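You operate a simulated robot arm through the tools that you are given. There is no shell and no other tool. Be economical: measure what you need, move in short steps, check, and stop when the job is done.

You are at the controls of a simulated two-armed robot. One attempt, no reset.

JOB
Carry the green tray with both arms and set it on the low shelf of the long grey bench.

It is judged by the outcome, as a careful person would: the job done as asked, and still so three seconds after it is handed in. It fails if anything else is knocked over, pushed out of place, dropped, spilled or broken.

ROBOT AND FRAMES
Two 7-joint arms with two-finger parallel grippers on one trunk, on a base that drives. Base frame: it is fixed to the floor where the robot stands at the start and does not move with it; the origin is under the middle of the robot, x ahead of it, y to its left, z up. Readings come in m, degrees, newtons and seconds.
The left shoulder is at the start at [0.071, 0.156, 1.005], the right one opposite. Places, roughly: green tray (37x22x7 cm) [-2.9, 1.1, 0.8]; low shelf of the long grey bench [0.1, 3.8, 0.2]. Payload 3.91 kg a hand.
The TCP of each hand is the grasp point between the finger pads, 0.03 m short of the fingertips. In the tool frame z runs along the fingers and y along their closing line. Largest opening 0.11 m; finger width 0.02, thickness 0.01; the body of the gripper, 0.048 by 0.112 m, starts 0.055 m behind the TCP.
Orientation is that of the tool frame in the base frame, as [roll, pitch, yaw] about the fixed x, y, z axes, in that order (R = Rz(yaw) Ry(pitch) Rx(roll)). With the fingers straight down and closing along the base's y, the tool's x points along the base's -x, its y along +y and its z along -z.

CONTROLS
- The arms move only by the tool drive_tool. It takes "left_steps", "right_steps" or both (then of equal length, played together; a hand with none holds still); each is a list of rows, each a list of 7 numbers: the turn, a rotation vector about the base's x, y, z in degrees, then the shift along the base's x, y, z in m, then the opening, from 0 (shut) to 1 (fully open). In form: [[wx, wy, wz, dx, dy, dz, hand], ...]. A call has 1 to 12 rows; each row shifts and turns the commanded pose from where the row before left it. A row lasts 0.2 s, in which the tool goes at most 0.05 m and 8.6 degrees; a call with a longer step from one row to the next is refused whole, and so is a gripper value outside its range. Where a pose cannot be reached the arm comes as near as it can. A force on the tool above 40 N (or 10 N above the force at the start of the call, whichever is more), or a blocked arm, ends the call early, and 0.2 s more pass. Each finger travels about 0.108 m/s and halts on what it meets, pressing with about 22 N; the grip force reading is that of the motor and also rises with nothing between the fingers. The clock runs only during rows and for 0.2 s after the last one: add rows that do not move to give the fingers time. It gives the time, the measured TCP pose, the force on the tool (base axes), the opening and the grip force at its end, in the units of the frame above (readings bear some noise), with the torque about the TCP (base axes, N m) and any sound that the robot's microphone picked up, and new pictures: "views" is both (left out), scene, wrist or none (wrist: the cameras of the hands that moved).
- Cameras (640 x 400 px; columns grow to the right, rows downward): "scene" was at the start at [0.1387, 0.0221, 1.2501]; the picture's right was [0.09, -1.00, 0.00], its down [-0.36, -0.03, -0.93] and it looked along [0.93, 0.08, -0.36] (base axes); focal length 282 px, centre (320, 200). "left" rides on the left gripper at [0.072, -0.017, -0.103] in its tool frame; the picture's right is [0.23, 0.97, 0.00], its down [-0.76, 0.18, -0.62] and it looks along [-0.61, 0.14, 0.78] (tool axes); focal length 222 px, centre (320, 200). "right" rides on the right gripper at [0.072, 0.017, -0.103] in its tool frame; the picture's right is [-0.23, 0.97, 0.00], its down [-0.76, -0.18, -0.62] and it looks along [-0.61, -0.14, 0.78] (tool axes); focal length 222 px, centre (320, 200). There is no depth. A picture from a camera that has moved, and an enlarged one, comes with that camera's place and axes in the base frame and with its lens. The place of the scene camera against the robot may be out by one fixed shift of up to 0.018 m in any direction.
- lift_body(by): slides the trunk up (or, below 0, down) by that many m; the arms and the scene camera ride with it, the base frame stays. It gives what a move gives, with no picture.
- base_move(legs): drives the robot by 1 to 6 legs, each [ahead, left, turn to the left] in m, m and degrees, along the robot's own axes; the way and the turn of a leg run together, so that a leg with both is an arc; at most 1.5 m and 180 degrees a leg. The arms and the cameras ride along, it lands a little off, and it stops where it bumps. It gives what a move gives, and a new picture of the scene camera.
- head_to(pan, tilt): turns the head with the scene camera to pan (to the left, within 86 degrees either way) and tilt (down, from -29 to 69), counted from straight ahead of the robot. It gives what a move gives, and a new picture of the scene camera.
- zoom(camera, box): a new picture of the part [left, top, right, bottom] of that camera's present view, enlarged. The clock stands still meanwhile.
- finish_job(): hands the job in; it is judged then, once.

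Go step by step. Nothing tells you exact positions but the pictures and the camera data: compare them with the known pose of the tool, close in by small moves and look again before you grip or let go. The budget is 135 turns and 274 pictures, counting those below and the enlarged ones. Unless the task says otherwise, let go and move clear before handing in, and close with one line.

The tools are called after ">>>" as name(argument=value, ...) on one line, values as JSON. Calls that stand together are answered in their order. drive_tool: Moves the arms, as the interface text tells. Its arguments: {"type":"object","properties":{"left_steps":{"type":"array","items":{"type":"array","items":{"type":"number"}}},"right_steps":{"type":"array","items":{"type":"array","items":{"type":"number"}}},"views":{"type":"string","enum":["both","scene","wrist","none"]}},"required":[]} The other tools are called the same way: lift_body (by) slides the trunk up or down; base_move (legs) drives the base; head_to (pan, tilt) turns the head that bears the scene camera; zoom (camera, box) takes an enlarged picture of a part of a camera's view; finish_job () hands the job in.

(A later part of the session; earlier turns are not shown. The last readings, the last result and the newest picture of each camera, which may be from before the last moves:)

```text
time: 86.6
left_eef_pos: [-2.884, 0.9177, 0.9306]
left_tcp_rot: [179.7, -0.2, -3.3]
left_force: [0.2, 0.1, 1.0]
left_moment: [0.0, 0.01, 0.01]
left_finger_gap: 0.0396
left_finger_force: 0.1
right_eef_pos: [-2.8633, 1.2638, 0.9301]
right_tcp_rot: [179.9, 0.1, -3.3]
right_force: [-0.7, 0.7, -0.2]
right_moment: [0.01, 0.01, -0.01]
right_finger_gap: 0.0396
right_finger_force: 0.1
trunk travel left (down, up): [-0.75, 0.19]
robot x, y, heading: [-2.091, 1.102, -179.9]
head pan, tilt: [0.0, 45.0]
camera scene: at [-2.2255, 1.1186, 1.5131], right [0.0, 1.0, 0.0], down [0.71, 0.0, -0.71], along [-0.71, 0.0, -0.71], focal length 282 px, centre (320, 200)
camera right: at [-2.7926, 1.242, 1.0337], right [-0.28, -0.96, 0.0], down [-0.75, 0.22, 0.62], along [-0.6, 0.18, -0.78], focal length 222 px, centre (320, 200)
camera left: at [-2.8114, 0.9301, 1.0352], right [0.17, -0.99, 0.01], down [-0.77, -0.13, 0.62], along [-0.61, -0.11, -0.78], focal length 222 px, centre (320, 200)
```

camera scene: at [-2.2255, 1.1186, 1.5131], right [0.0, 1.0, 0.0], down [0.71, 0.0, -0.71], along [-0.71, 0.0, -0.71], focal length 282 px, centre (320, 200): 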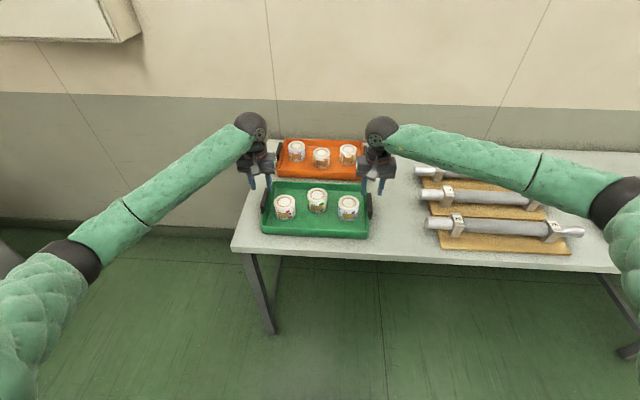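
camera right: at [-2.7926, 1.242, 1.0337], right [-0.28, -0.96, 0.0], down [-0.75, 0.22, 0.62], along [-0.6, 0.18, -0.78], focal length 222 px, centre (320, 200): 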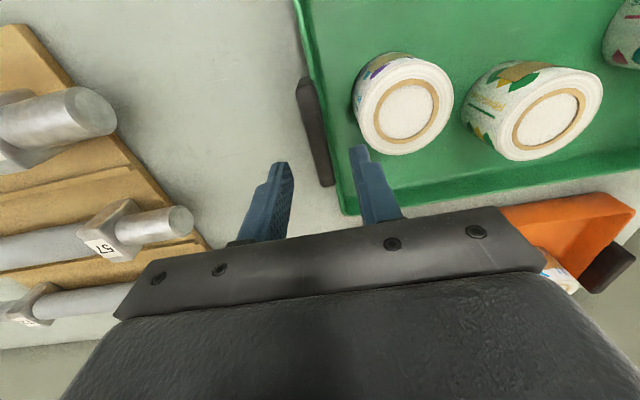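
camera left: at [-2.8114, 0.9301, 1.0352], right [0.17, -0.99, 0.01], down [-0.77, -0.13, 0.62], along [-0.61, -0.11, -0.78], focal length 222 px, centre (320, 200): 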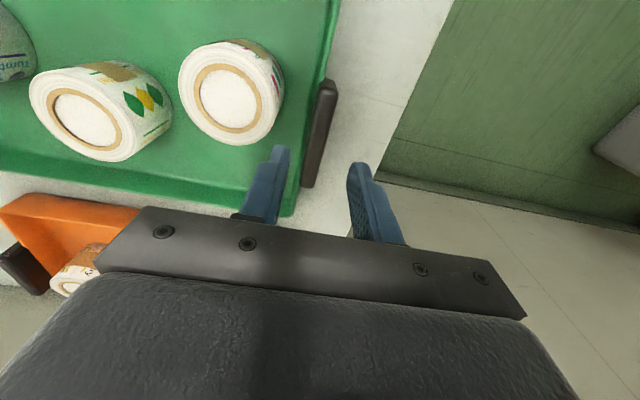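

Handles: left (-2.881, 0.918), right (-2.858, 1.264), top ≈0.865. I narrow the fingers to 3.2 cm, set a bit outward and back from the tubs, and lower.

>>> drive_tool(left_steps=[[0, 0, 0, -0.005, -0.002, 0, 0.29], [0, 0, 0, -0.004, -0.002, 0, 0.29], [0, 0, 0, 0, 0, -0.018, 0.29], [0, 0, 0, 0, 0, 0, 0.29]], right_steps=[[0, 0, 0, -0.006, 0.0015, 0, 0.29], [0, 0, 0, -0.006, 0.0015, 0, 0.29], [0, 0, 0, 0, 0, -0.018, 0.29], [0, 0, 0, 0, 0, 0, 0.29]], views="wrist")

>>> zoom(camera="scene", box=[235, 100, 405, 250])

```text
time: 87.6
left_eef_pos: [-2.8941, 0.9113, 0.9123]
left_tcp_rot: [179.6, -0.1, -3.4]
left_force: [-0.2, -0.1, 0.6]
left_moment: [-0.01, -0.04, -0.01]
left_finger_gap: 0.0318
left_finger_force: 0.1
right_eef_pos: [-2.876, 1.2673, 0.9104]
right_tcp_rot: [180.0, 0.0, -3.5]
right_force: [-0.1, -0.1, -0.2]
right_moment: [-0.01, -0.01, 0.02]
right_finger_gap: 0.0319
right_finger_force: 0.0
trunk travel left (down, up): [-0.75, 0.19]
robot x, y, heading: [-2.0883, 1.1077, -179.9]
head pan, tilt: [0.0, 45.0]
camera right: at [-2.8046, 1.2447, 1.0143], right [-0.28, -0.96, 0.0], down [-0.75, 0.22, 0.62], along [-0.6, 0.18, -0.78], focal length 222 px, centre (320, 200)
camera left: at [-2.8206, 0.9255, 1.0168], right [0.17, -0.99, 0.01], down [-0.77, -0.13, 0.62], along [-0.61, -0.11, -0.78], focal length 222 px, centre (320, 200)
```

right: 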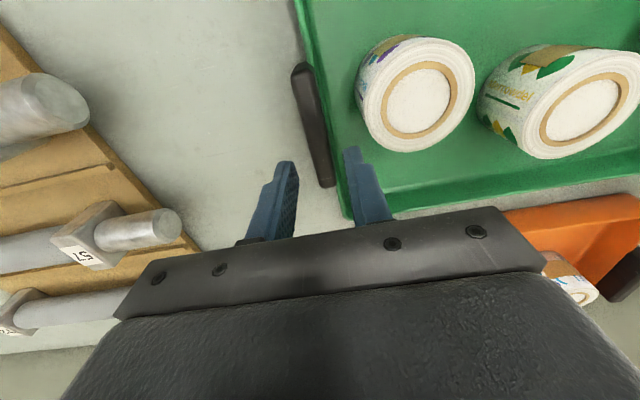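
left: 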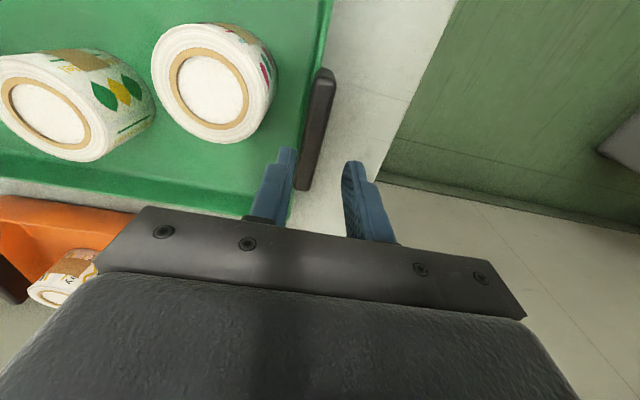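

```text
2.67 times, centred on (320, 175) of scene
camera zoom: at [-2.2251, 1.1183, 1.5132], right [0.0, 1.0, 0.0], down [0.71, 0.0, -0.71], along [-0.71, 0.0, -0.71], focal length 752 px, centre (320, 267)
```

zoom: 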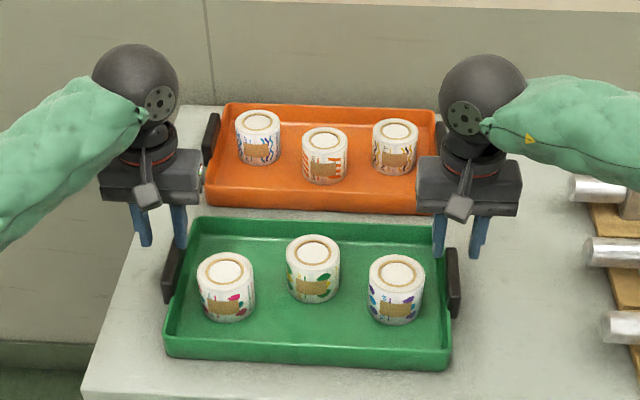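

Alignment good; I nudge the left hand 4 mm inward and descend onto the handles.

>>> drive_tool(left_steps=[[0, 0, 0, 0.002, 0.004, -0.01, 0.29], [0, 0, 0, 0, 0, -0.016, 0.29], [0, 0, 0, 0, 0, -0.016, 0.29], [0, 0, 0, 0, 0, 0, 0.29]], right_steps=[[0, 0, 0, 0.002, 0, -0.01, 0.29], [0, 0, 0, 0, 0, -0.015, 0.29], [0, 0, 0, 0, 0, -0.015, 0.29], [0, 0, 0, 0, 0, 0, 0.29]])

>>> zoom(camera="scene", box=[235, 130, 405, 250])

```text
time: 88.6
left_eef_pos: [-2.8912, 0.9172, 0.8689]
left_tcp_rot: [179.6, -0.2, -3.3]
left_force: [-0.1, -0.4, -0.3]
left_moment: [-0.03, -0.02, -0.02]
left_finger_gap: 0.0319
left_finger_force: 0.1
right_eef_pos: [-2.8747, 1.2656, 0.8703]
right_tcp_rot: [179.9, 0.2, -3.5]
right_force: [-0.1, -0.8, -0.5]
right_moment: [-0.01, -0.01, -0.02]
right_finger_gap: 0.0319
right_finger_force: 0.1
trunk travel left (down, up): [-0.75, 0.19]
robot x, y, heading: [-2.0848, 1.1051, -180.0]
head pan, tilt: [0.0, 45.0]
camera scene: at [-2.2251, 1.1183, 1.5131], right [0.0, 1.0, 0.0], down [0.71, 0.0, -0.71], along [-0.71, 0.0, -0.71], focal length 282 px, centre (320, 200)
camera right: at [-2.8027, 1.2444, 0.974], right [-0.28, -0.96, 0.0], down [-0.75, 0.22, 0.62], along [-0.6, 0.18, -0.78], focal length 222 px, centre (320, 200)
camera left: at [-2.8193, 0.9296, 0.9737], right [0.17, -0.99, 0.01], down [-0.77, -0.13, 0.62], along [-0.61, -0.11, -0.78], focal length 222 px, centre (320, 200)
```

scene: 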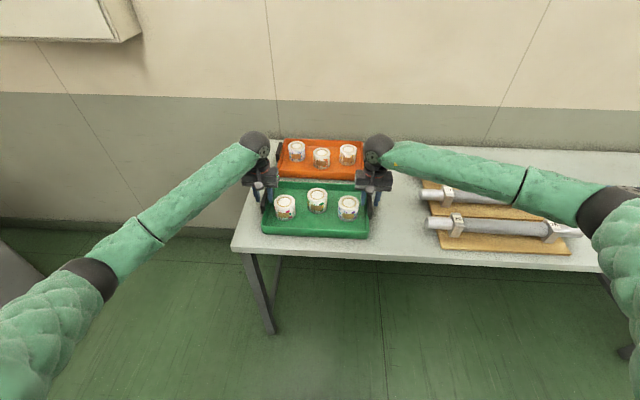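
right: 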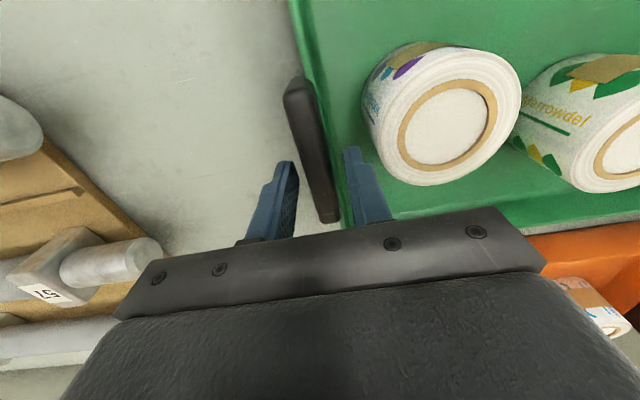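
left: 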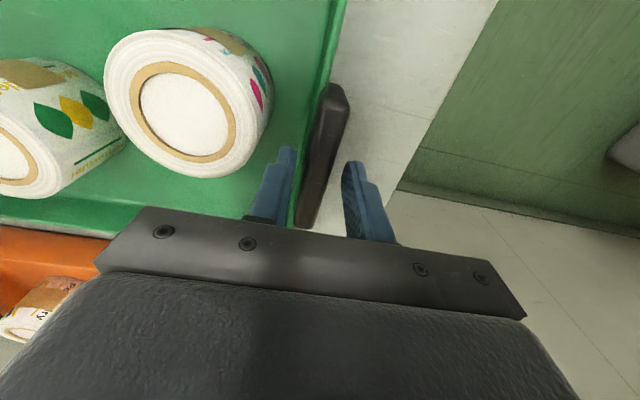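

```text
3.33 times, centred on (320, 190) of scene
camera zoom: at [-2.2251, 1.1183, 1.5131], right [0.0, 1.0, 0.0], down [0.71, 0.0, -0.71], along [-0.71, 0.0, -0.71], focal length 940 px, centre (320, 233)
```

zoom: 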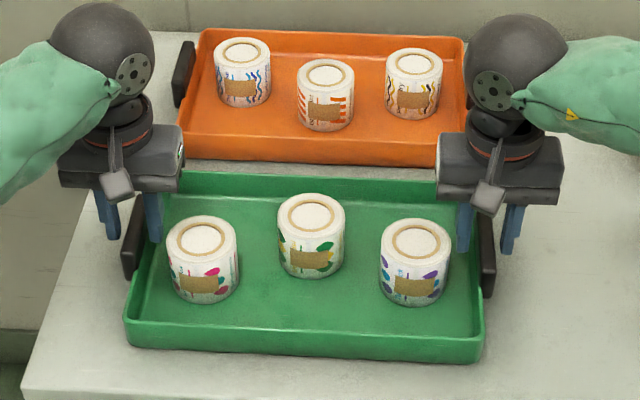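

The tips only overlap the handles by about 1 cm; I go 2.2 cm deeper.

>>> drive_tool(left_steps=[[0, 0, 0, 0, 0.001, -0.011, 0.29], [0, 0, 0, 0, 0, -0.011, 0.29], [0, 0, 0, 0, 0, 0, 0.29]], right_steps=[[0, 0, 0, 0, 0, -0.011, 0.29], [0, 0, 0, 0, 0, -0.011, 0.29], [0, 0, 0, 0, 0, 0, 0.29]], views="wrist")

```text
time: 89.4
left_eef_pos: [-2.8932, 0.9173, 0.8465]
left_tcp_rot: [179.7, -0.2, -3.2]
left_force: [1.1, 0.1, 0.4]
left_moment: [-0.06, -0.04, -0.01]
left_finger_gap: 0.0323
left_finger_force: 0.1
right_eef_pos: [-2.8745, 1.266, 0.8495]
right_tcp_rot: [179.9, 0.2, -3.3]
right_force: [0.4, 0.3, 0.6]
right_moment: [0.0, -0.02, 0.01]
right_finger_gap: 0.0318
right_finger_force: 0.0
trunk travel left (down, up): [-0.75, 0.19]
robot x, y, heading: [-2.0898, 1.1058, -179.7]
head pan, tilt: [0.0, 45.0]
camera right: at [-2.8032, 1.244, 0.9527], right [-0.28, -0.96, 0.0], down [-0.75, 0.22, 0.62], along [-0.6, 0.18, -0.78], focal length 222 px, centre (320, 200)
camera left: at [-2.8202, 0.9308, 0.9517], right [0.17, -0.99, 0.01], down [-0.77, -0.13, 0.62], along [-0.61, -0.11, -0.78], focal length 222 px, centre (320, 200)
```

right: 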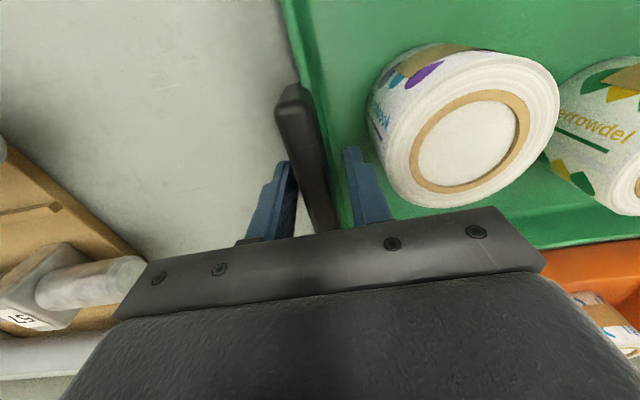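
left: 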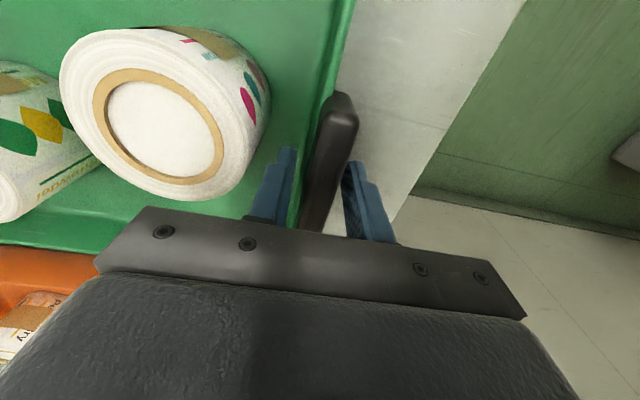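

The handles are between the fingers now. I close both hands.

>>> drive_tool(left_steps=[[0, 0, 0, 0, 0, 0, 0.2], [0, 0, 0, 0, 0, 0, 0.1], [0, 0, 0, 0, 0, 0, 0], [0, 0, 0, 0, 0, 0, 0]], right_steps=[[0, 0, 0, 0, 0, 0, 0.2], [0, 0, 0, 0, 0, 0, 0.1], [0, 0, 0, 0, 0, 0, 0], [0, 0, 0, 0, 0, 0, 0]])

```text
time: 90.4
left_eef_pos: [-2.8919, 0.9184, 0.8475]
left_tcp_rot: [179.7, -0.2, -3.4]
left_force: [3.3, 14.2, 0.3]
left_moment: [0.87, -0.08, -0.21]
left_finger_gap: 0.0168
left_finger_force: 21.5
right_eef_pos: [-2.8749, 1.2652, 0.8498]
right_tcp_rot: [179.8, 0.1, -3.3]
right_force: [-1.1, -13.9, -1.0]
right_moment: [-0.27, 0.14, -0.27]
right_finger_gap: 0.0167
right_finger_force: 21.7
trunk travel left (down, up): [-0.75, 0.19]
robot x, y, heading: [-2.0881, 1.1043, -180.0]
head pan, tilt: [0.0, 45.0]
camera scene: at [-2.2258, 1.1184, 1.513], right [0.0, 1.0, 0.0], down [0.71, 0.0, -0.71], along [-0.71, 0.0, -0.71], focal length 282 px, centre (320, 200)
camera right: at [-2.8031, 1.2433, 0.9526], right [-0.28, -0.96, 0.0], down [-0.75, 0.22, 0.62], along [-0.6, 0.18, -0.78], focal length 222 px, centre (320, 200)
camera left: at [-2.8201, 0.9314, 0.9516], right [0.17, -0.99, 0.01], down [-0.77, -0.13, 0.62], along [-0.61, -0.11, -0.78], focal length 222 px, centre (320, 200)
```

scene: 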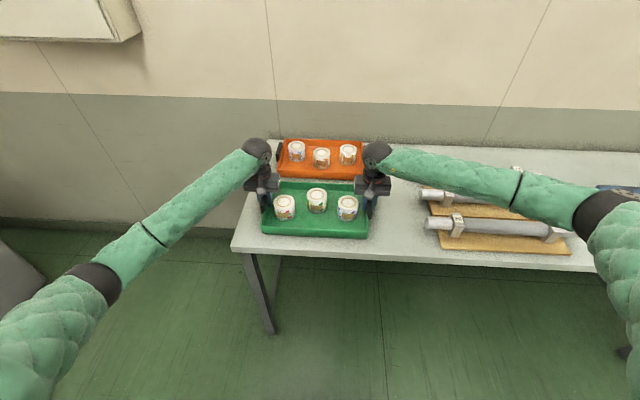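
right: 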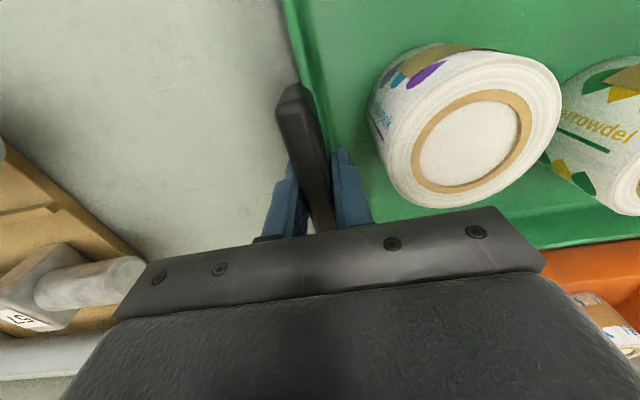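
left: 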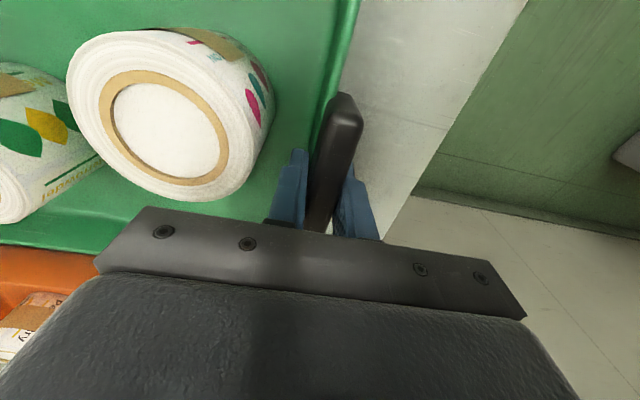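

Both grips hold (16.8 mm). I relieve the inward strain a bit, then lift with the trunk so both hands rise together.

>>> drive_tool(left_steps=[[0, 0, 0, 0, 0.001, 0, 0], [0, 0, 0, 0, 0.001, 0, 0], [0, 0, 0, 0, 0, 0, 0]], right_steps=[[0, 0, 0, 0, -0.001, 0, 0], [0, 0, 0, 0, -0.001, 0, 0], [0, 0, 0, 0, 0, 0, 0]], views="none")

>>> lift_body(by=0.03)

>>> zoom(camera="scene", box=[235, 130, 405, 250])

```text
time: 91.2
left_eef_pos: [-2.892, 0.9175, 0.8458]
left_tcp_rot: [179.7, -0.2, -3.2]
left_force: [0.1, -1.0, -0.2]
left_moment: [0.84, 0.55, -0.05]
left_finger_gap: 0.0169
left_finger_force: 22.0
right_eef_pos: [-2.875, 1.2642, 0.8491]
right_tcp_rot: [-180.0, 0.0, -3.4]
right_force: [1.8, 1.8, -0.1]
right_moment: [-0.42, -0.39, 0.19]
right_finger_gap: 0.0166
right_finger_force: 22.3
trunk travel left (down, up): [-0.75, 0.19]
robot x, y, heading: [-2.0906, 1.1033, -179.9]
head pan, tilt: [0.0, 45.0]
```

```text
time: 91.9
left_eef_pos: [-2.893, 0.9179, 0.8747]
left_tcp_rot: [179.5, -0.3, -3.2]
left_force: [-1.6, -11.3, -2.6]
left_moment: [0.74, -0.02, -0.14]
left_finger_gap: 0.017
left_finger_force: 22.2
right_eef_pos: [-2.876, 1.2642, 0.8775]
right_tcp_rot: [-180.0, -0.1, -3.5]
right_force: [-0.3, 11.5, -6.1]
right_moment: [-0.23, 0.03, 0.08]
right_finger_gap: 0.0169
right_finger_force: 22.1
trunk travel left (down, up): [-0.78, 0.16]
robot x, y, heading: [-2.0828, 1.103, -179.9]
head pan, tilt: [0.0, 45.0]
```

```text
3.33 times, centred on (320, 190) of scene
camera zoom: at [-2.2275, 1.1184, 1.5427], right [0.0, 1.0, 0.0], down [0.71, 0.0, -0.71], along [-0.71, 0.0, -0.71], focal length 940 px, centre (320, 233)
```

zoom: 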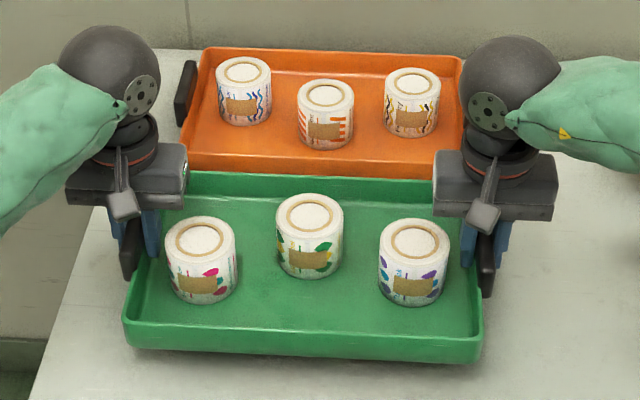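

The tray is up and level, about 1 kg. I lift more, then back off slightly.

>>> lift_body(by=0.13)

>>> base_move(legs=[[-0.2, 0, 0]])

>>> head_to(pan=-75, tilt=25)

```text
time: 93.5
left_eef_pos: [-2.893, 0.9186, 1.0064]
left_tcp_rot: [179.6, -0.3, -3.2]
left_force: [-1.9, -29.9, -3.0]
left_moment: [0.55, -0.02, -0.11]
left_finger_gap: 0.017
left_finger_force: 22.2
right_eef_pos: [-2.8766, 1.2652, 1.0078]
right_tcp_rot: [-180.0, 0.0, -3.4]
right_force: [1.4, 29.7, -6.6]
right_moment: [-0.05, 0.01, 0.04]
right_finger_gap: 0.0168
right_finger_force: 22.4
trunk travel left (down, up): [-0.91, 0.03]
robot x, y, heading: [-2.0902, 1.103, -179.6]
head pan, tilt: [0.0, 45.0]
```

```text
time: 95.5
left_eef_pos: [-2.693, 0.9184, 1.0043]
left_tcp_rot: [179.6, -0.4, -3.1]
left_force: [0.3, 0.1, -4.2]
left_moment: [0.83, -0.07, -0.13]
left_finger_gap: 0.0168
left_finger_force: 21.6
right_eef_pos: [-2.6763, 1.265, 1.0062]
right_tcp_rot: [179.9, -0.1, -3.4]
right_force: [-0.3, 1.1, -5.6]
right_moment: [-0.51, 0.07, 0.03]
right_finger_gap: 0.0168
right_finger_force: 22.3
trunk travel left (down, up): [-0.91, 0.03]
robot x, y, heading: [-1.888, 1.1112, -179.9]
head pan, tilt: [0.0, 45.0]
stopped in leg 1: the force on the tool passed its limit at 40 N (the readings are from after the stop); the commanded pose is now the measured one
camera scene: at [-2.0284, 1.119, 1.6726], right [0.0, 1.0, 0.0], down [0.71, 0.0, -0.71], along [-0.71, 0.0, -0.71], focal length 282 px, centre (320, 200)
```

scene: 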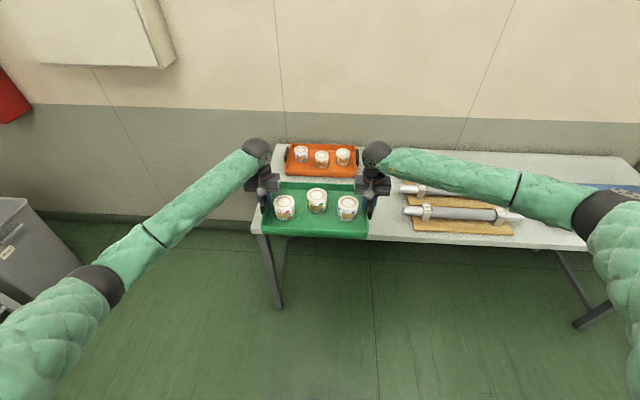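

```text
time: 97.0
left_eef_pos: [-2.692, 0.9182, 1.006]
left_tcp_rot: [179.6, -0.3, -3.2]
left_force: [0.2, -0.5, -3.0]
left_moment: [0.81, 0.03, -0.09]
left_finger_gap: 0.0168
left_finger_force: 21.8
right_eef_pos: [-2.6755, 1.2644, 1.0092]
right_tcp_rot: [-179.9, 0.1, -3.4]
right_force: [0.4, 1.1, -5.9]
right_moment: [-0.42, 0.02, 0.08]
right_finger_gap: 0.0167
right_finger_force: 22.1
trunk travel left (down, up): [-0.91, 0.03]
robot x, y, heading: [-1.8915, 1.1061, -179.7]
head pan, tilt: [-75.0, 25.0]
camera scene: at [-1.9685, 1.2082, 1.7036], right [0.96, 0.26, 0.0], down [0.11, -0.41, -0.91], along [-0.24, 0.87, -0.42], focal length 282 px, centre (320, 200)
```

scene: 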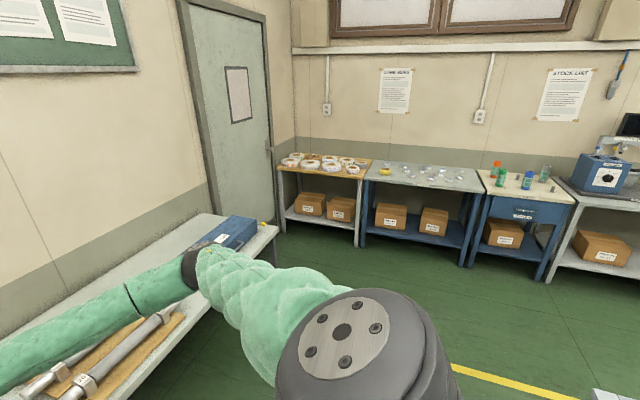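

The load is steady. I edge forward a little for clearance and turn right toward the bench wall.

>>> base_move(legs=[[0.08, 0, 0], [0, 0, -60]])

>>> head_to(pan=-60, tilt=25)

```text
time: 100.7
left_eef_pos: [-2.5426, 1.6984, 1.0061]
left_tcp_rot: [179.6, -0.3, -62.2]
left_force: [-0.2, -0.8, -2.0]
left_moment: [0.39, -0.74, -0.08]
left_finger_gap: 0.017
left_finger_force: 22.3
right_eef_pos: [-2.238, 1.8622, 1.0082]
right_tcp_rot: [-180.0, 0.1, -62.5]
right_force: [0.1, 0.2, -4.9]
right_moment: [-0.17, 0.39, 0.11]
right_finger_gap: 0.0167
right_finger_force: 22.0
trunk travel left (down, up): [-0.91, 0.03]
robot x, y, heading: [-1.9688, 1.1067, 121.2]
head pan, tilt: [-75.0, 25.0]
camera scene: at [-1.937, 1.2302, 1.7036], right [0.72, -0.69, 0.0], down [-0.29, -0.31, -0.91], along [0.63, 0.65, -0.42], focal length 282 px, centre (320, 200)
```

scene: 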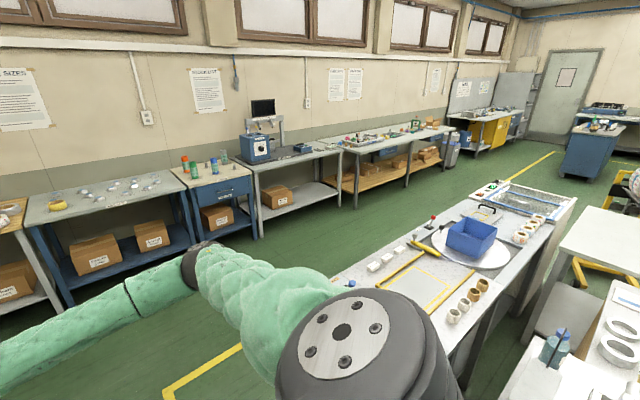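

```text
time: 101.5
left_eef_pos: [-2.5424, 1.6981, 1.0073]
left_tcp_rot: [179.6, -0.3, -62.2]
left_force: [0.1, -0.8, -2.9]
left_moment: [0.36, -0.75, -0.11]
left_finger_gap: 0.0169
left_finger_force: 22.3
right_eef_pos: [-2.2377, 1.8614, 1.0088]
right_tcp_rot: [180.0, 0.0, -62.4]
right_force: [0.6, -0.1, -3.9]
right_moment: [-0.21, 0.45, 0.07]
right_finger_gap: 0.0169
right_finger_force: 22.1
trunk travel left (down, up): [-0.91, 0.03]
robot x, y, heading: [-1.9697, 1.1078, 121.0]
head pan, tilt: [-60.0, 25.0]
camera scene: at [-1.9561, 1.2444, 1.7036], right [0.88, -0.48, 0.0], down [-0.2, -0.37, -0.91], along [0.44, 0.79, -0.42], focal length 282 px, centre (320, 200)
```

scene: 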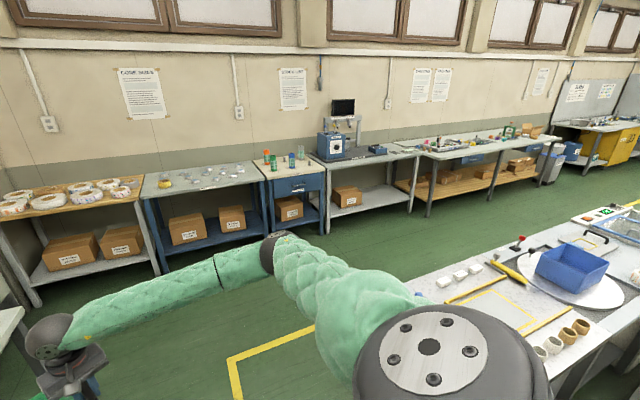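

The target is the grey bench with the blue gauge and monitor near x≈0.2, with a grey low shelf that carries one box. I turn to face the wall, pull the tray in 8 cm, and drive into the aisle.

>>> base_move(legs=[[0, 0, -31]])

>>> drive_tool(left_steps=[[0, 0, 0, 0, -0.02, 0, 0], [0, 0, 0, 0, -0.02, 0, 0], [0, 0, 0, 0, -0.02, 0, 0], [0, 0, 0, 0, -0.02, 0, 0], [0, 0, 0, 0, -0.02, 0, 0], [0, 0, 0, 0, 0, 0, 0]], right_steps=[[0, 0, 0, 0, -0.02, 0, 0], [0, 0, 0, 0, -0.02, 0, 0], [0, 0, 0, 0, -0.02, 0, 0], [0, 0, 0, 0, -0.02, 0, 0], [0, 0, 0, 0, -0.02, 0, 0], [0, 0, 0, 0, 0, 0, 0]], views="none")

>>> head_to(pan=-30, tilt=35)

```text
time: 103.3
left_eef_pos: [-2.1675, 1.9064, 1.0068]
left_tcp_rot: [179.7, -0.3, -92.4]
left_force: [-0.3, 0.1, -2.6]
left_moment: [-0.04, -0.85, -0.05]
left_finger_gap: 0.0171
left_finger_force: 22.3
right_eef_pos: [-1.8209, 1.895, 1.0087]
right_tcp_rot: [-180.0, 0.1, -92.7]
right_force: [0.9, -0.5, -4.9]
right_moment: [0.07, 0.4, 0.08]
right_finger_gap: 0.0166
right_finger_force: 21.8
trunk travel left (down, up): [-0.91, 0.03]
robot x, y, heading: [-1.9735, 1.1029, 91.2]
head pan, tilt: [-60.0, 25.0]
camera scene: at [-1.8957, 1.2185, 1.7036], right [0.51, -0.86, 0.0], down [-0.36, -0.22, -0.91], along [0.78, 0.47, -0.42], focal length 282 px, centre (320, 200)
```

scene: 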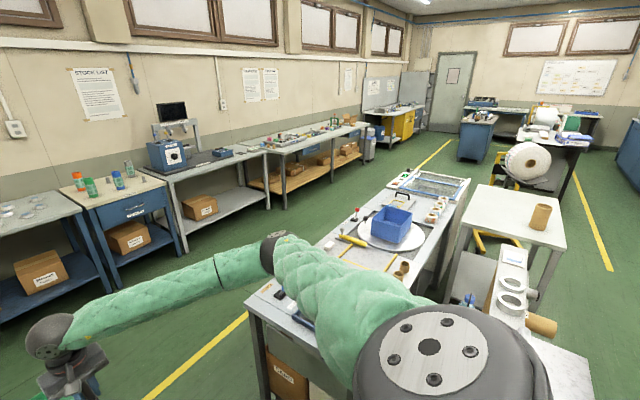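

```text
time: 104.8
left_eef_pos: [-2.1676, 1.8068, 1.0052]
left_tcp_rot: [179.7, -0.4, -92.3]
left_force: [4.0, -0.6, -1.6]
left_moment: [-0.37, -0.91, -0.19]
left_finger_gap: 0.0168
left_finger_force: 22.4
right_eef_pos: [-1.8212, 1.7942, 1.0087]
right_tcp_rot: [180.0, 0.1, -92.6]
right_force: [-5.2, 0.5, -6.8]
right_moment: [0.41, 0.18, 0.03]
right_finger_gap: 0.0169
right_finger_force: 22.1
trunk travel left (down, up): [-0.91, 0.03]
robot x, y, heading: [-1.9663, 1.1033, 91.0]
head pan, tilt: [-60.0, 25.0]
```

```text
time: 105.7
left_eef_pos: [-2.1674, 1.8063, 1.0065]
left_tcp_rot: [179.6, -0.3, -92.3]
left_force: [9.3, -1.2, -2.6]
left_moment: [-0.18, -0.94, -0.14]
left_finger_gap: 0.0168
left_finger_force: 21.9
right_eef_pos: [-1.8195, 1.7946, 1.0091]
right_tcp_rot: [-180.0, -0.1, -92.6]
right_force: [-7.9, 0.8, -5.3]
right_moment: [0.23, 0.29, -0.11]
right_finger_gap: 0.0169
right_finger_force: 22.1
trunk travel left (down, up): [-0.91, 0.03]
robot x, y, heading: [-1.9674, 1.1028, 91.0]
head pan, tilt: [-30.0, 35.0]
camera scene: at [-1.9318, 1.2476, 1.6879], right [0.87, -0.49, 0.0], down [-0.28, -0.5, -0.82], along [0.4, 0.72, -0.57], focal length 282 px, centre (320, 200)
```

scene: 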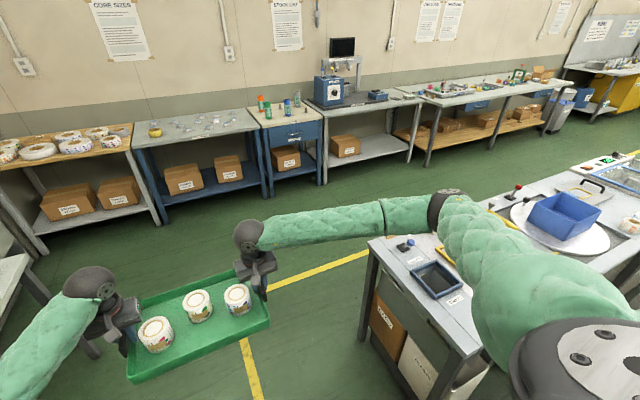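

The path ahead is clear. I drive 1.4 m forward into the aisle.

>>> base_move(legs=[[0.7, 0, -1], [0.7, 0, 0]])

>>> head_to(pan=-70, tilt=35)

```text
time: 113.0
left_eef_pos: [-2.1748, 3.2066, 1.0067]
left_tcp_rot: [179.6, -0.3, -93.1]
left_force: [20.9, -0.8, -1.8]
left_moment: [-0.07, -1.02, -0.09]
left_finger_gap: 0.0171
left_finger_force: 21.7
right_eef_pos: [-1.8274, 3.1905, 1.0098]
right_tcp_rot: [-179.9, 0.1, -93.2]
right_force: [-21.9, 0.9, -6.2]
right_moment: [0.07, 0.46, -0.06]
right_finger_gap: 0.0167
right_finger_force: 22.2
trunk travel left (down, up): [-0.91, 0.03]
robot x, y, heading: [-1.9838, 2.5044, 90.0]
head pan, tilt: [-30.0, 35.0]
camera scene: at [-1.946, 2.6458, 1.6879], right [0.87, -0.49, 0.0], down [-0.28, -0.5, -0.82], along [0.41, 0.71, -0.57], focal length 282 px, centre (320, 200)
```

scene: 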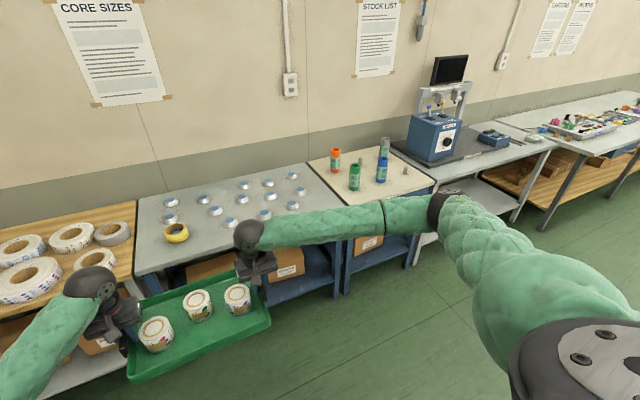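

```text
time: 114.0
left_eef_pos: [-2.1754, 3.2063, 1.0063]
left_tcp_rot: [179.6, -0.4, -93.2]
left_force: [0.5, -1.2, -0.9]
left_moment: [-0.16, -0.88, -0.17]
left_finger_gap: 0.0169
left_finger_force: 21.6
right_eef_pos: [-1.8283, 3.1903, 1.0088]
right_tcp_rot: [179.9, 0.0, -93.2]
right_force: [-1.4, 0.8, -6.0]
right_moment: [0.11, 0.25, -0.11]
right_finger_gap: 0.0166
right_finger_force: 22.0
trunk travel left (down, up): [-0.91, 0.03]
robot x, y, heading: [-1.9867, 2.5038, 90.4]
head pan, tilt: [-70.0, 35.0]
camera scene: at [-1.9071, 2.6, 1.6879], right [0.35, -0.94, 0.0], down [-0.54, -0.2, -0.82], along [0.77, 0.28, -0.57], focal length 282 px, centre (320, 200)
```

scene: 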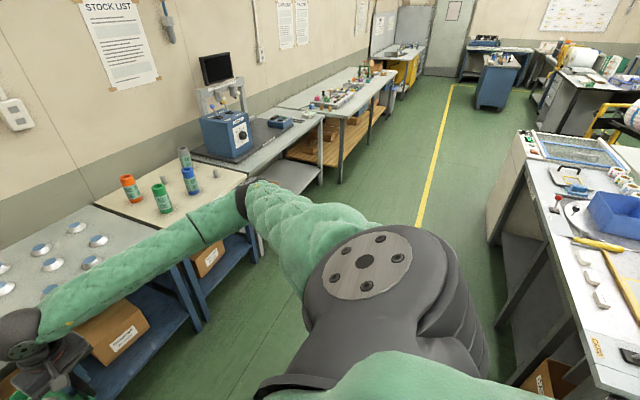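

The aisle is about 1.6 m wide and clear. I sidestep right along it.

>>> base_move(legs=[[0, -0.7, -0.3], [0, -0.7, 0]])

>>> head_to(pan=-45, tilt=40)

```text
time: 121.2
left_eef_pos: [-0.7816, 3.2059, 1.0041]
left_tcp_rot: [179.6, -0.3, -94.0]
left_force: [4.6, -0.5, -2.1]
left_moment: [-0.08, -0.91, -0.12]
left_finger_gap: 0.017
left_finger_force: 22.1
right_eef_pos: [-0.436, 3.1834, 1.0102]
right_tcp_rot: [179.9, 0.0, -94.0]
right_force: [-5.7, 0.5, -5.8]
right_moment: [0.1, 0.22, -0.08]
right_finger_gap: 0.0168
right_finger_force: 22.2
trunk travel left (down, up): [-0.91, 0.03]
robot x, y, heading: [-0.6014, 2.5029, 89.2]
head pan, tilt: [-70.0, 35.0]
camera scene: at [-0.5231, 2.5943, 1.6879], right [0.33, -0.94, 0.0], down [-0.54, -0.19, -0.82], along [0.77, 0.27, -0.57], focal length 282 px, centre (320, 200)
```

scene: 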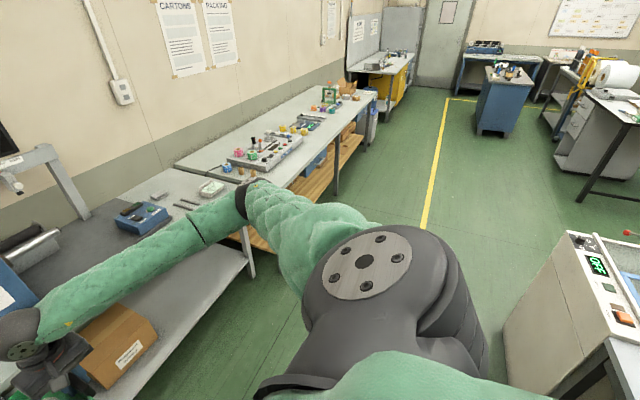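

```text
time: 122.1
left_eef_pos: [-0.7815, 3.2049, 1.0063]
left_tcp_rot: [179.7, -0.2, -94.0]
left_force: [0.1, -0.6, -1.6]
left_moment: [-0.21, -0.89, -0.18]
left_finger_gap: 0.0169
left_finger_force: 21.8
right_eef_pos: [-0.4355, 3.1846, 1.0085]
right_tcp_rot: [180.0, 0.0, -94.0]
right_force: [-1.1, 2.0, -5.9]
right_moment: [0.26, 0.17, -0.09]
right_finger_gap: 0.0168
right_finger_force: 22.3
trunk travel left (down, up): [-0.91, 0.03]
robot x, y, heading: [-0.5984, 2.4982, 89.0]
head pan, tilt: [-45.0, 40.0]
camera scene: at [-0.5457, 2.6244, 1.6803], right [0.7, -0.71, 0.0], down [-0.46, -0.45, -0.77], along [0.55, 0.54, -0.64], focal length 282 px, centre (320, 200)
```

scene: 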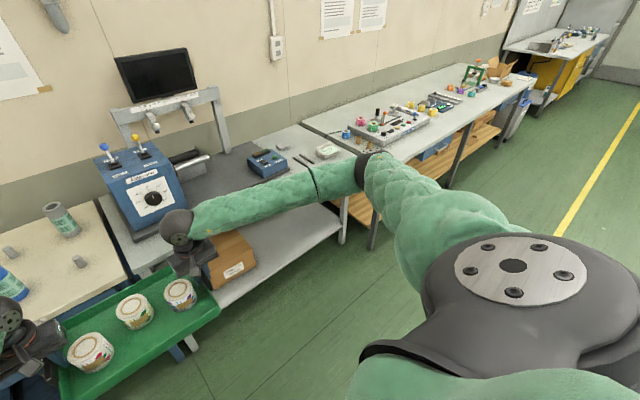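

The shelf's free part runs from the box's right edge (x≈-0.05) to the leg (x≈0.67); I aim for tray centre x≈0.3. I sidestep on and look straight at it.

>>> base_move(legs=[[0, -0.91, 1]])

>>> head_to(pan=0, tilt=50)

```text
time: 126.8
left_eef_pos: [0.1084, 3.1985, 1.0068]
left_tcp_rot: [179.7, -0.4, -93.7]
left_force: [0.6, -1.6, -2.4]
left_moment: [-0.11, -0.93, -0.1]
left_finger_gap: 0.017
left_finger_force: 21.8
right_eef_pos: [0.4546, 3.1776, 1.0088]
right_tcp_rot: [180.0, -0.1, -93.8]
right_force: [-1.4, 1.3, -5.8]
right_moment: [0.13, 0.18, -0.1]
right_finger_gap: 0.0165
right_finger_force: 22.2
trunk travel left (down, up): [-0.91, 0.03]
robot x, y, heading: [0.2911, 2.4919, 89.7]
head pan, tilt: [-45.0, 40.0]
camera scene: at [0.3476, 2.6183, 1.6803], right [0.7, -0.71, 0.0], down [-0.46, -0.45, -0.77], along [0.54, 0.54, -0.64], focal length 282 px, centre (320, 200)
```

scene: 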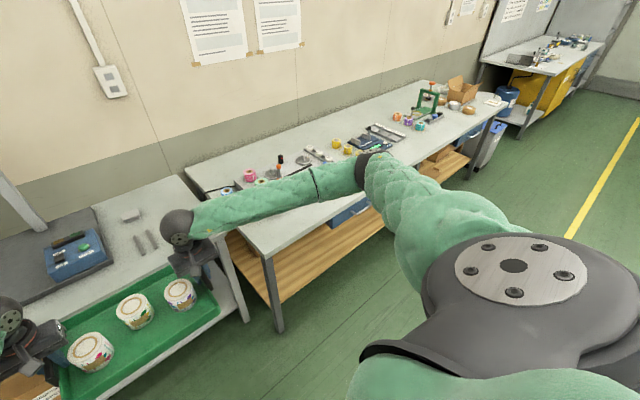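

```text
time: 128.0
left_eef_pos: [0.1088, 3.1985, 1.0056]
left_tcp_rot: [179.6, -0.4, -93.7]
left_force: [0.3, -0.9, -1.8]
left_moment: [-0.11, -0.89, -0.15]
left_finger_gap: 0.0171
left_finger_force: 22.4
right_eef_pos: [0.4564, 3.1782, 1.0085]
right_tcp_rot: [-179.9, 0.0, -93.8]
right_force: [-0.2, -0.1, -6.0]
right_moment: [0.14, 0.18, -0.1]
right_finger_gap: 0.0167
right_finger_force: 22.2
trunk travel left (down, up): [-0.91, 0.03]
robot x, y, heading: [0.292, 2.4937, 89.5]
head pan, tilt: [0.0, 50.0]
camera scene: at [0.2878, 2.6355, 1.6661], right [1.0, -0.01, 0.0], down [0.0, -0.77, -0.64], along [0.0, 0.64, -0.77], focal length 282 px, centre (320, 200)
```

scene: 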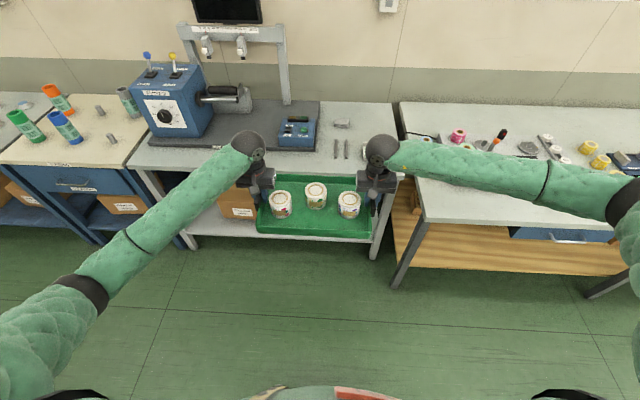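

The bench's legs are at x≈-0.59 and 0.65, front edge y≈3.55–3.6; the spot right of the box is free. The tray is clear of the bench front, so I lower the trunk.

>>> lift_body(by=-0.4)

>>> head_to(pan=0, tilt=30)

```text
time: 131.8
left_eef_pos: [0.1092, 3.1975, 0.6066]
left_tcp_rot: [179.6, -0.3, -93.6]
left_force: [1.9, -0.5, -2.0]
left_moment: [-0.04, -0.87, -0.14]
left_finger_gap: 0.0168
left_finger_force: 21.9
right_eef_pos: [0.4543, 3.1759, 0.6087]
right_tcp_rot: [-180.0, 0.0, -93.8]
right_force: [0.3, 0.7, -6.0]
right_moment: [0.0, 0.26, -0.09]
right_finger_gap: 0.0166
right_finger_force: 22.0
trunk travel left (down, up): [-0.51, 0.43]
robot x, y, heading: [0.2888, 2.4908, 89.9]
head pan, tilt: [0.0, 50.0]
```

```text
time: 132.6
left_eef_pos: [0.1078, 3.1975, 0.6056]
left_tcp_rot: [179.6, -0.2, -93.7]
left_force: [-0.2, -0.8, -2.6]
left_moment: [-0.01, -0.9, -0.14]
left_finger_gap: 0.017
left_finger_force: 22.5
right_eef_pos: [0.4546, 3.1779, 0.609]
right_tcp_rot: [179.9, 0.0, -93.8]
right_force: [-0.3, 0.1, -6.6]
right_moment: [0.04, 0.23, -0.1]
right_finger_gap: 0.017
right_finger_force: 21.8
trunk travel left (down, up): [-0.51, 0.43]
robot x, y, heading: [0.2944, 2.497, 89.9]
head pan, tilt: [0.0, 30.0]
camera scene: at [0.2877, 2.6485, 1.2955], right [1.0, -0.01, 0.0], down [0.0, -0.5, -0.87], along [0.0, 0.87, -0.5], focal length 282 px, centre (320, 200)
```

scene: 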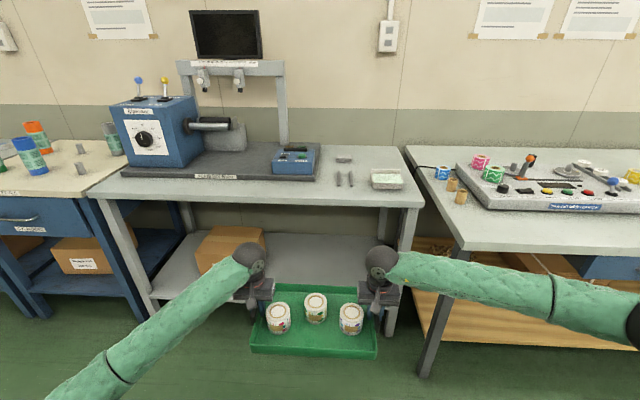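

>>> zoom(camera="scene", box=[80, 180, 440, 380])

```text
1.78 times, centred on (260, 280) of scene
camera zoom: at [0.2877, 2.6485, 1.2955], right [1.0, -0.01, 0.0], down [0.0, -0.5, -0.87], along [0.0, 0.87, -0.5], focal length 501 px, centre (427, 58)
```

zoom: 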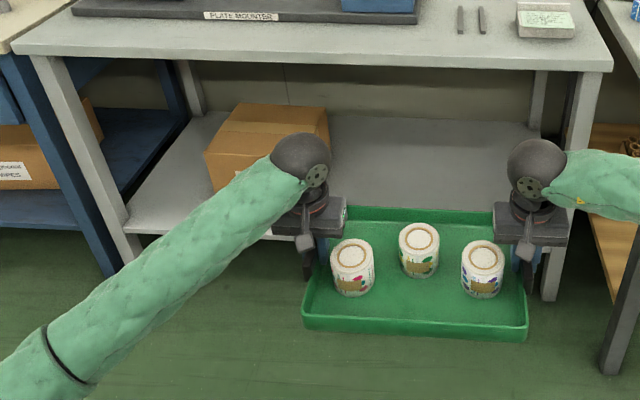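

The box ends at x≈0.0, the leg starts at ≈0.61. I shift right 4 cm, raise the hands relative to the trunk, then drop the trunk so the forearms will pass under the bench top.

>>> drive_tool(left_steps=[[0, 0, 0, 0, 0, 0.02, 0], [0, 0, 0, 0, 0, 0.025, 0], [0, 0, 0, 0, 0, 0.025, 0], [0, 0, 0, 0, 0, 0.025, 0], [0, 0, 0, 0, 0, 0.025, 0], [0, 0, 0, 0, 0, 0.025, 0], [0, 0, 0, 0, 0, 0.025, 0], [0, 0, 0, 0, 0, 0.02, 0], [0, 0, 0, 0, 0, 0.01, 0]], right_steps=[[0, 0, 0, 0, 0, 0.02, 0], [0, 0, 0, 0, 0, 0.025, 0], [0, 0, 0, 0, 0, 0.025, 0], [0, 0, 0, 0, 0, 0.025, 0], [0, 0, 0, 0, 0, 0.025, 0], [0, 0, 0, 0, 0, 0.025, 0], [0, 0, 0, 0, 0, 0.025, 0], [0, 0, 0, 0, 0, 0.02, 0], [0, 0, 0, 0, 0, 0.01, 0]], views="scene")

>>> base_move(legs=[[0, -0.035, 0]])

>>> lift_body(by=-0.3)

>>> head_to(pan=0, tilt=25)

```text
time: 134.6
left_eef_pos: [0.1086, 3.198, 0.8063]
left_tcp_rot: [179.6, -0.3, -93.7]
left_force: [-1.1, -1.3, -2.4]
left_moment: [-0.12, -0.83, -0.17]
left_finger_gap: 0.0171
left_finger_force: 21.9
right_eef_pos: [0.4563, 3.1777, 0.8102]
right_tcp_rot: [-180.0, 0.1, -94.0]
right_force: [-0.1, 0.1, -6.3]
right_moment: [0.14, 0.27, -0.1]
right_finger_gap: 0.0167
right_finger_force: 22.3
trunk travel left (down, up): [-0.51, 0.43]
robot x, y, heading: [0.2892, 2.4928, 89.6]
head pan, tilt: [0.0, 30.0]
camera scene: at [0.2876, 2.6484, 1.2956], right [1.0, -0.01, 0.0], down [0.0, -0.5, -0.87], along [0.0, 0.87, -0.5], focal length 282 px, centre (320, 200)
```

scene: 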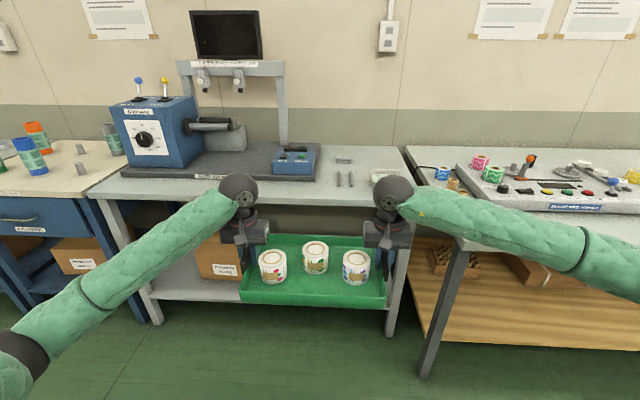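

```text
time: 135.5
left_eef_pos: [0.1454, 3.1981, 0.8058]
left_tcp_rot: [179.5, -0.3, -93.6]
left_force: [-1.3, -0.7, -1.8]
left_moment: [-0.19, -0.73, -0.11]
left_finger_gap: 0.017
left_finger_force: 21.9
right_eef_pos: [0.4937, 3.1779, 0.8091]
right_tcp_rot: [179.9, -0.1, -93.9]
right_force: [3.7, 0.1, -5.9]
right_moment: [0.18, 0.27, 0.01]
right_finger_gap: 0.0168
right_finger_force: 21.7
trunk travel left (down, up): [-0.51, 0.43]
robot x, y, heading: [0.3265, 2.4924, 90.1]
head pan, tilt: [0.0, 30.0]
camera scene: at [0.3256, 2.6485, 1.2956], right [1.0, -0.01, 0.0], down [0.0, -0.5, -0.87], along [0.0, 0.87, -0.5], focal length 282 px, centre (320, 200)
```

scene: 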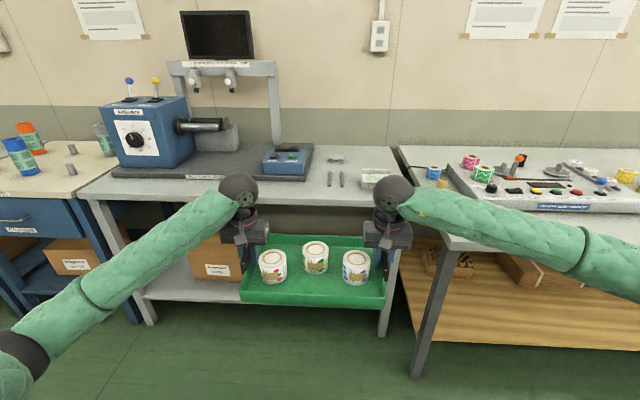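

```text
time: 138.5
left_eef_pos: [0.1453, 3.1978, 0.5057]
left_tcp_rot: [179.5, -0.3, -93.6]
left_force: [-0.1, -1.1, -2.3]
left_moment: [-0.03, -0.91, -0.18]
left_finger_gap: 0.0166
left_finger_force: 22.2
right_eef_pos: [0.4916, 3.1778, 0.5093]
right_tcp_rot: [-180.0, 0.1, -93.9]
right_force: [-1.5, 0.3, -6.3]
right_moment: [0.09, 0.2, -0.11]
right_finger_gap: 0.0168
right_finger_force: 22.7
trunk travel left (down, up): [-0.21, 0.73]
robot x, y, heading: [0.3268, 2.494, 89.6]
head pan, tilt: [0.0, 30.0]
```

```text
time: 139.1
left_eef_pos: [0.1448, 3.1977, 0.5055]
left_tcp_rot: [179.6, -0.3, -93.6]
left_force: [1.0, -1.6, -1.8]
left_moment: [-0.09, -0.88, -0.19]
left_finger_gap: 0.0169
left_finger_force: 21.9
right_eef_pos: [0.4911, 3.1774, 0.508]
right_tcp_rot: [-180.0, 0.0, -94.0]
right_force: [-0.1, 1.9, -5.5]
right_moment: [0.06, 0.21, -0.08]
right_finger_gap: 0.0167
right_finger_force: 22.4
trunk travel left (down, up): [-0.21, 0.73]
robot x, y, heading: [0.3259, 2.4924, 89.7]
head pan, tilt: [0.0, 25.0]
camera scene: at [0.323, 2.6498, 1.0035], right [1.0, -0.01, 0.0], down [0.0, -0.42, -0.91], along [0.0, 0.91, -0.42], focal length 282 px, centre (320, 200)
```

scene: 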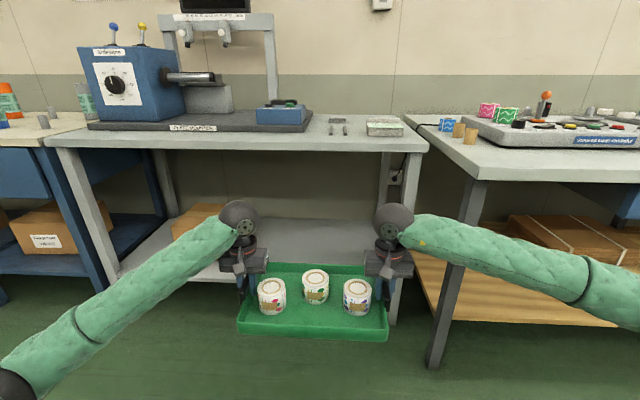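

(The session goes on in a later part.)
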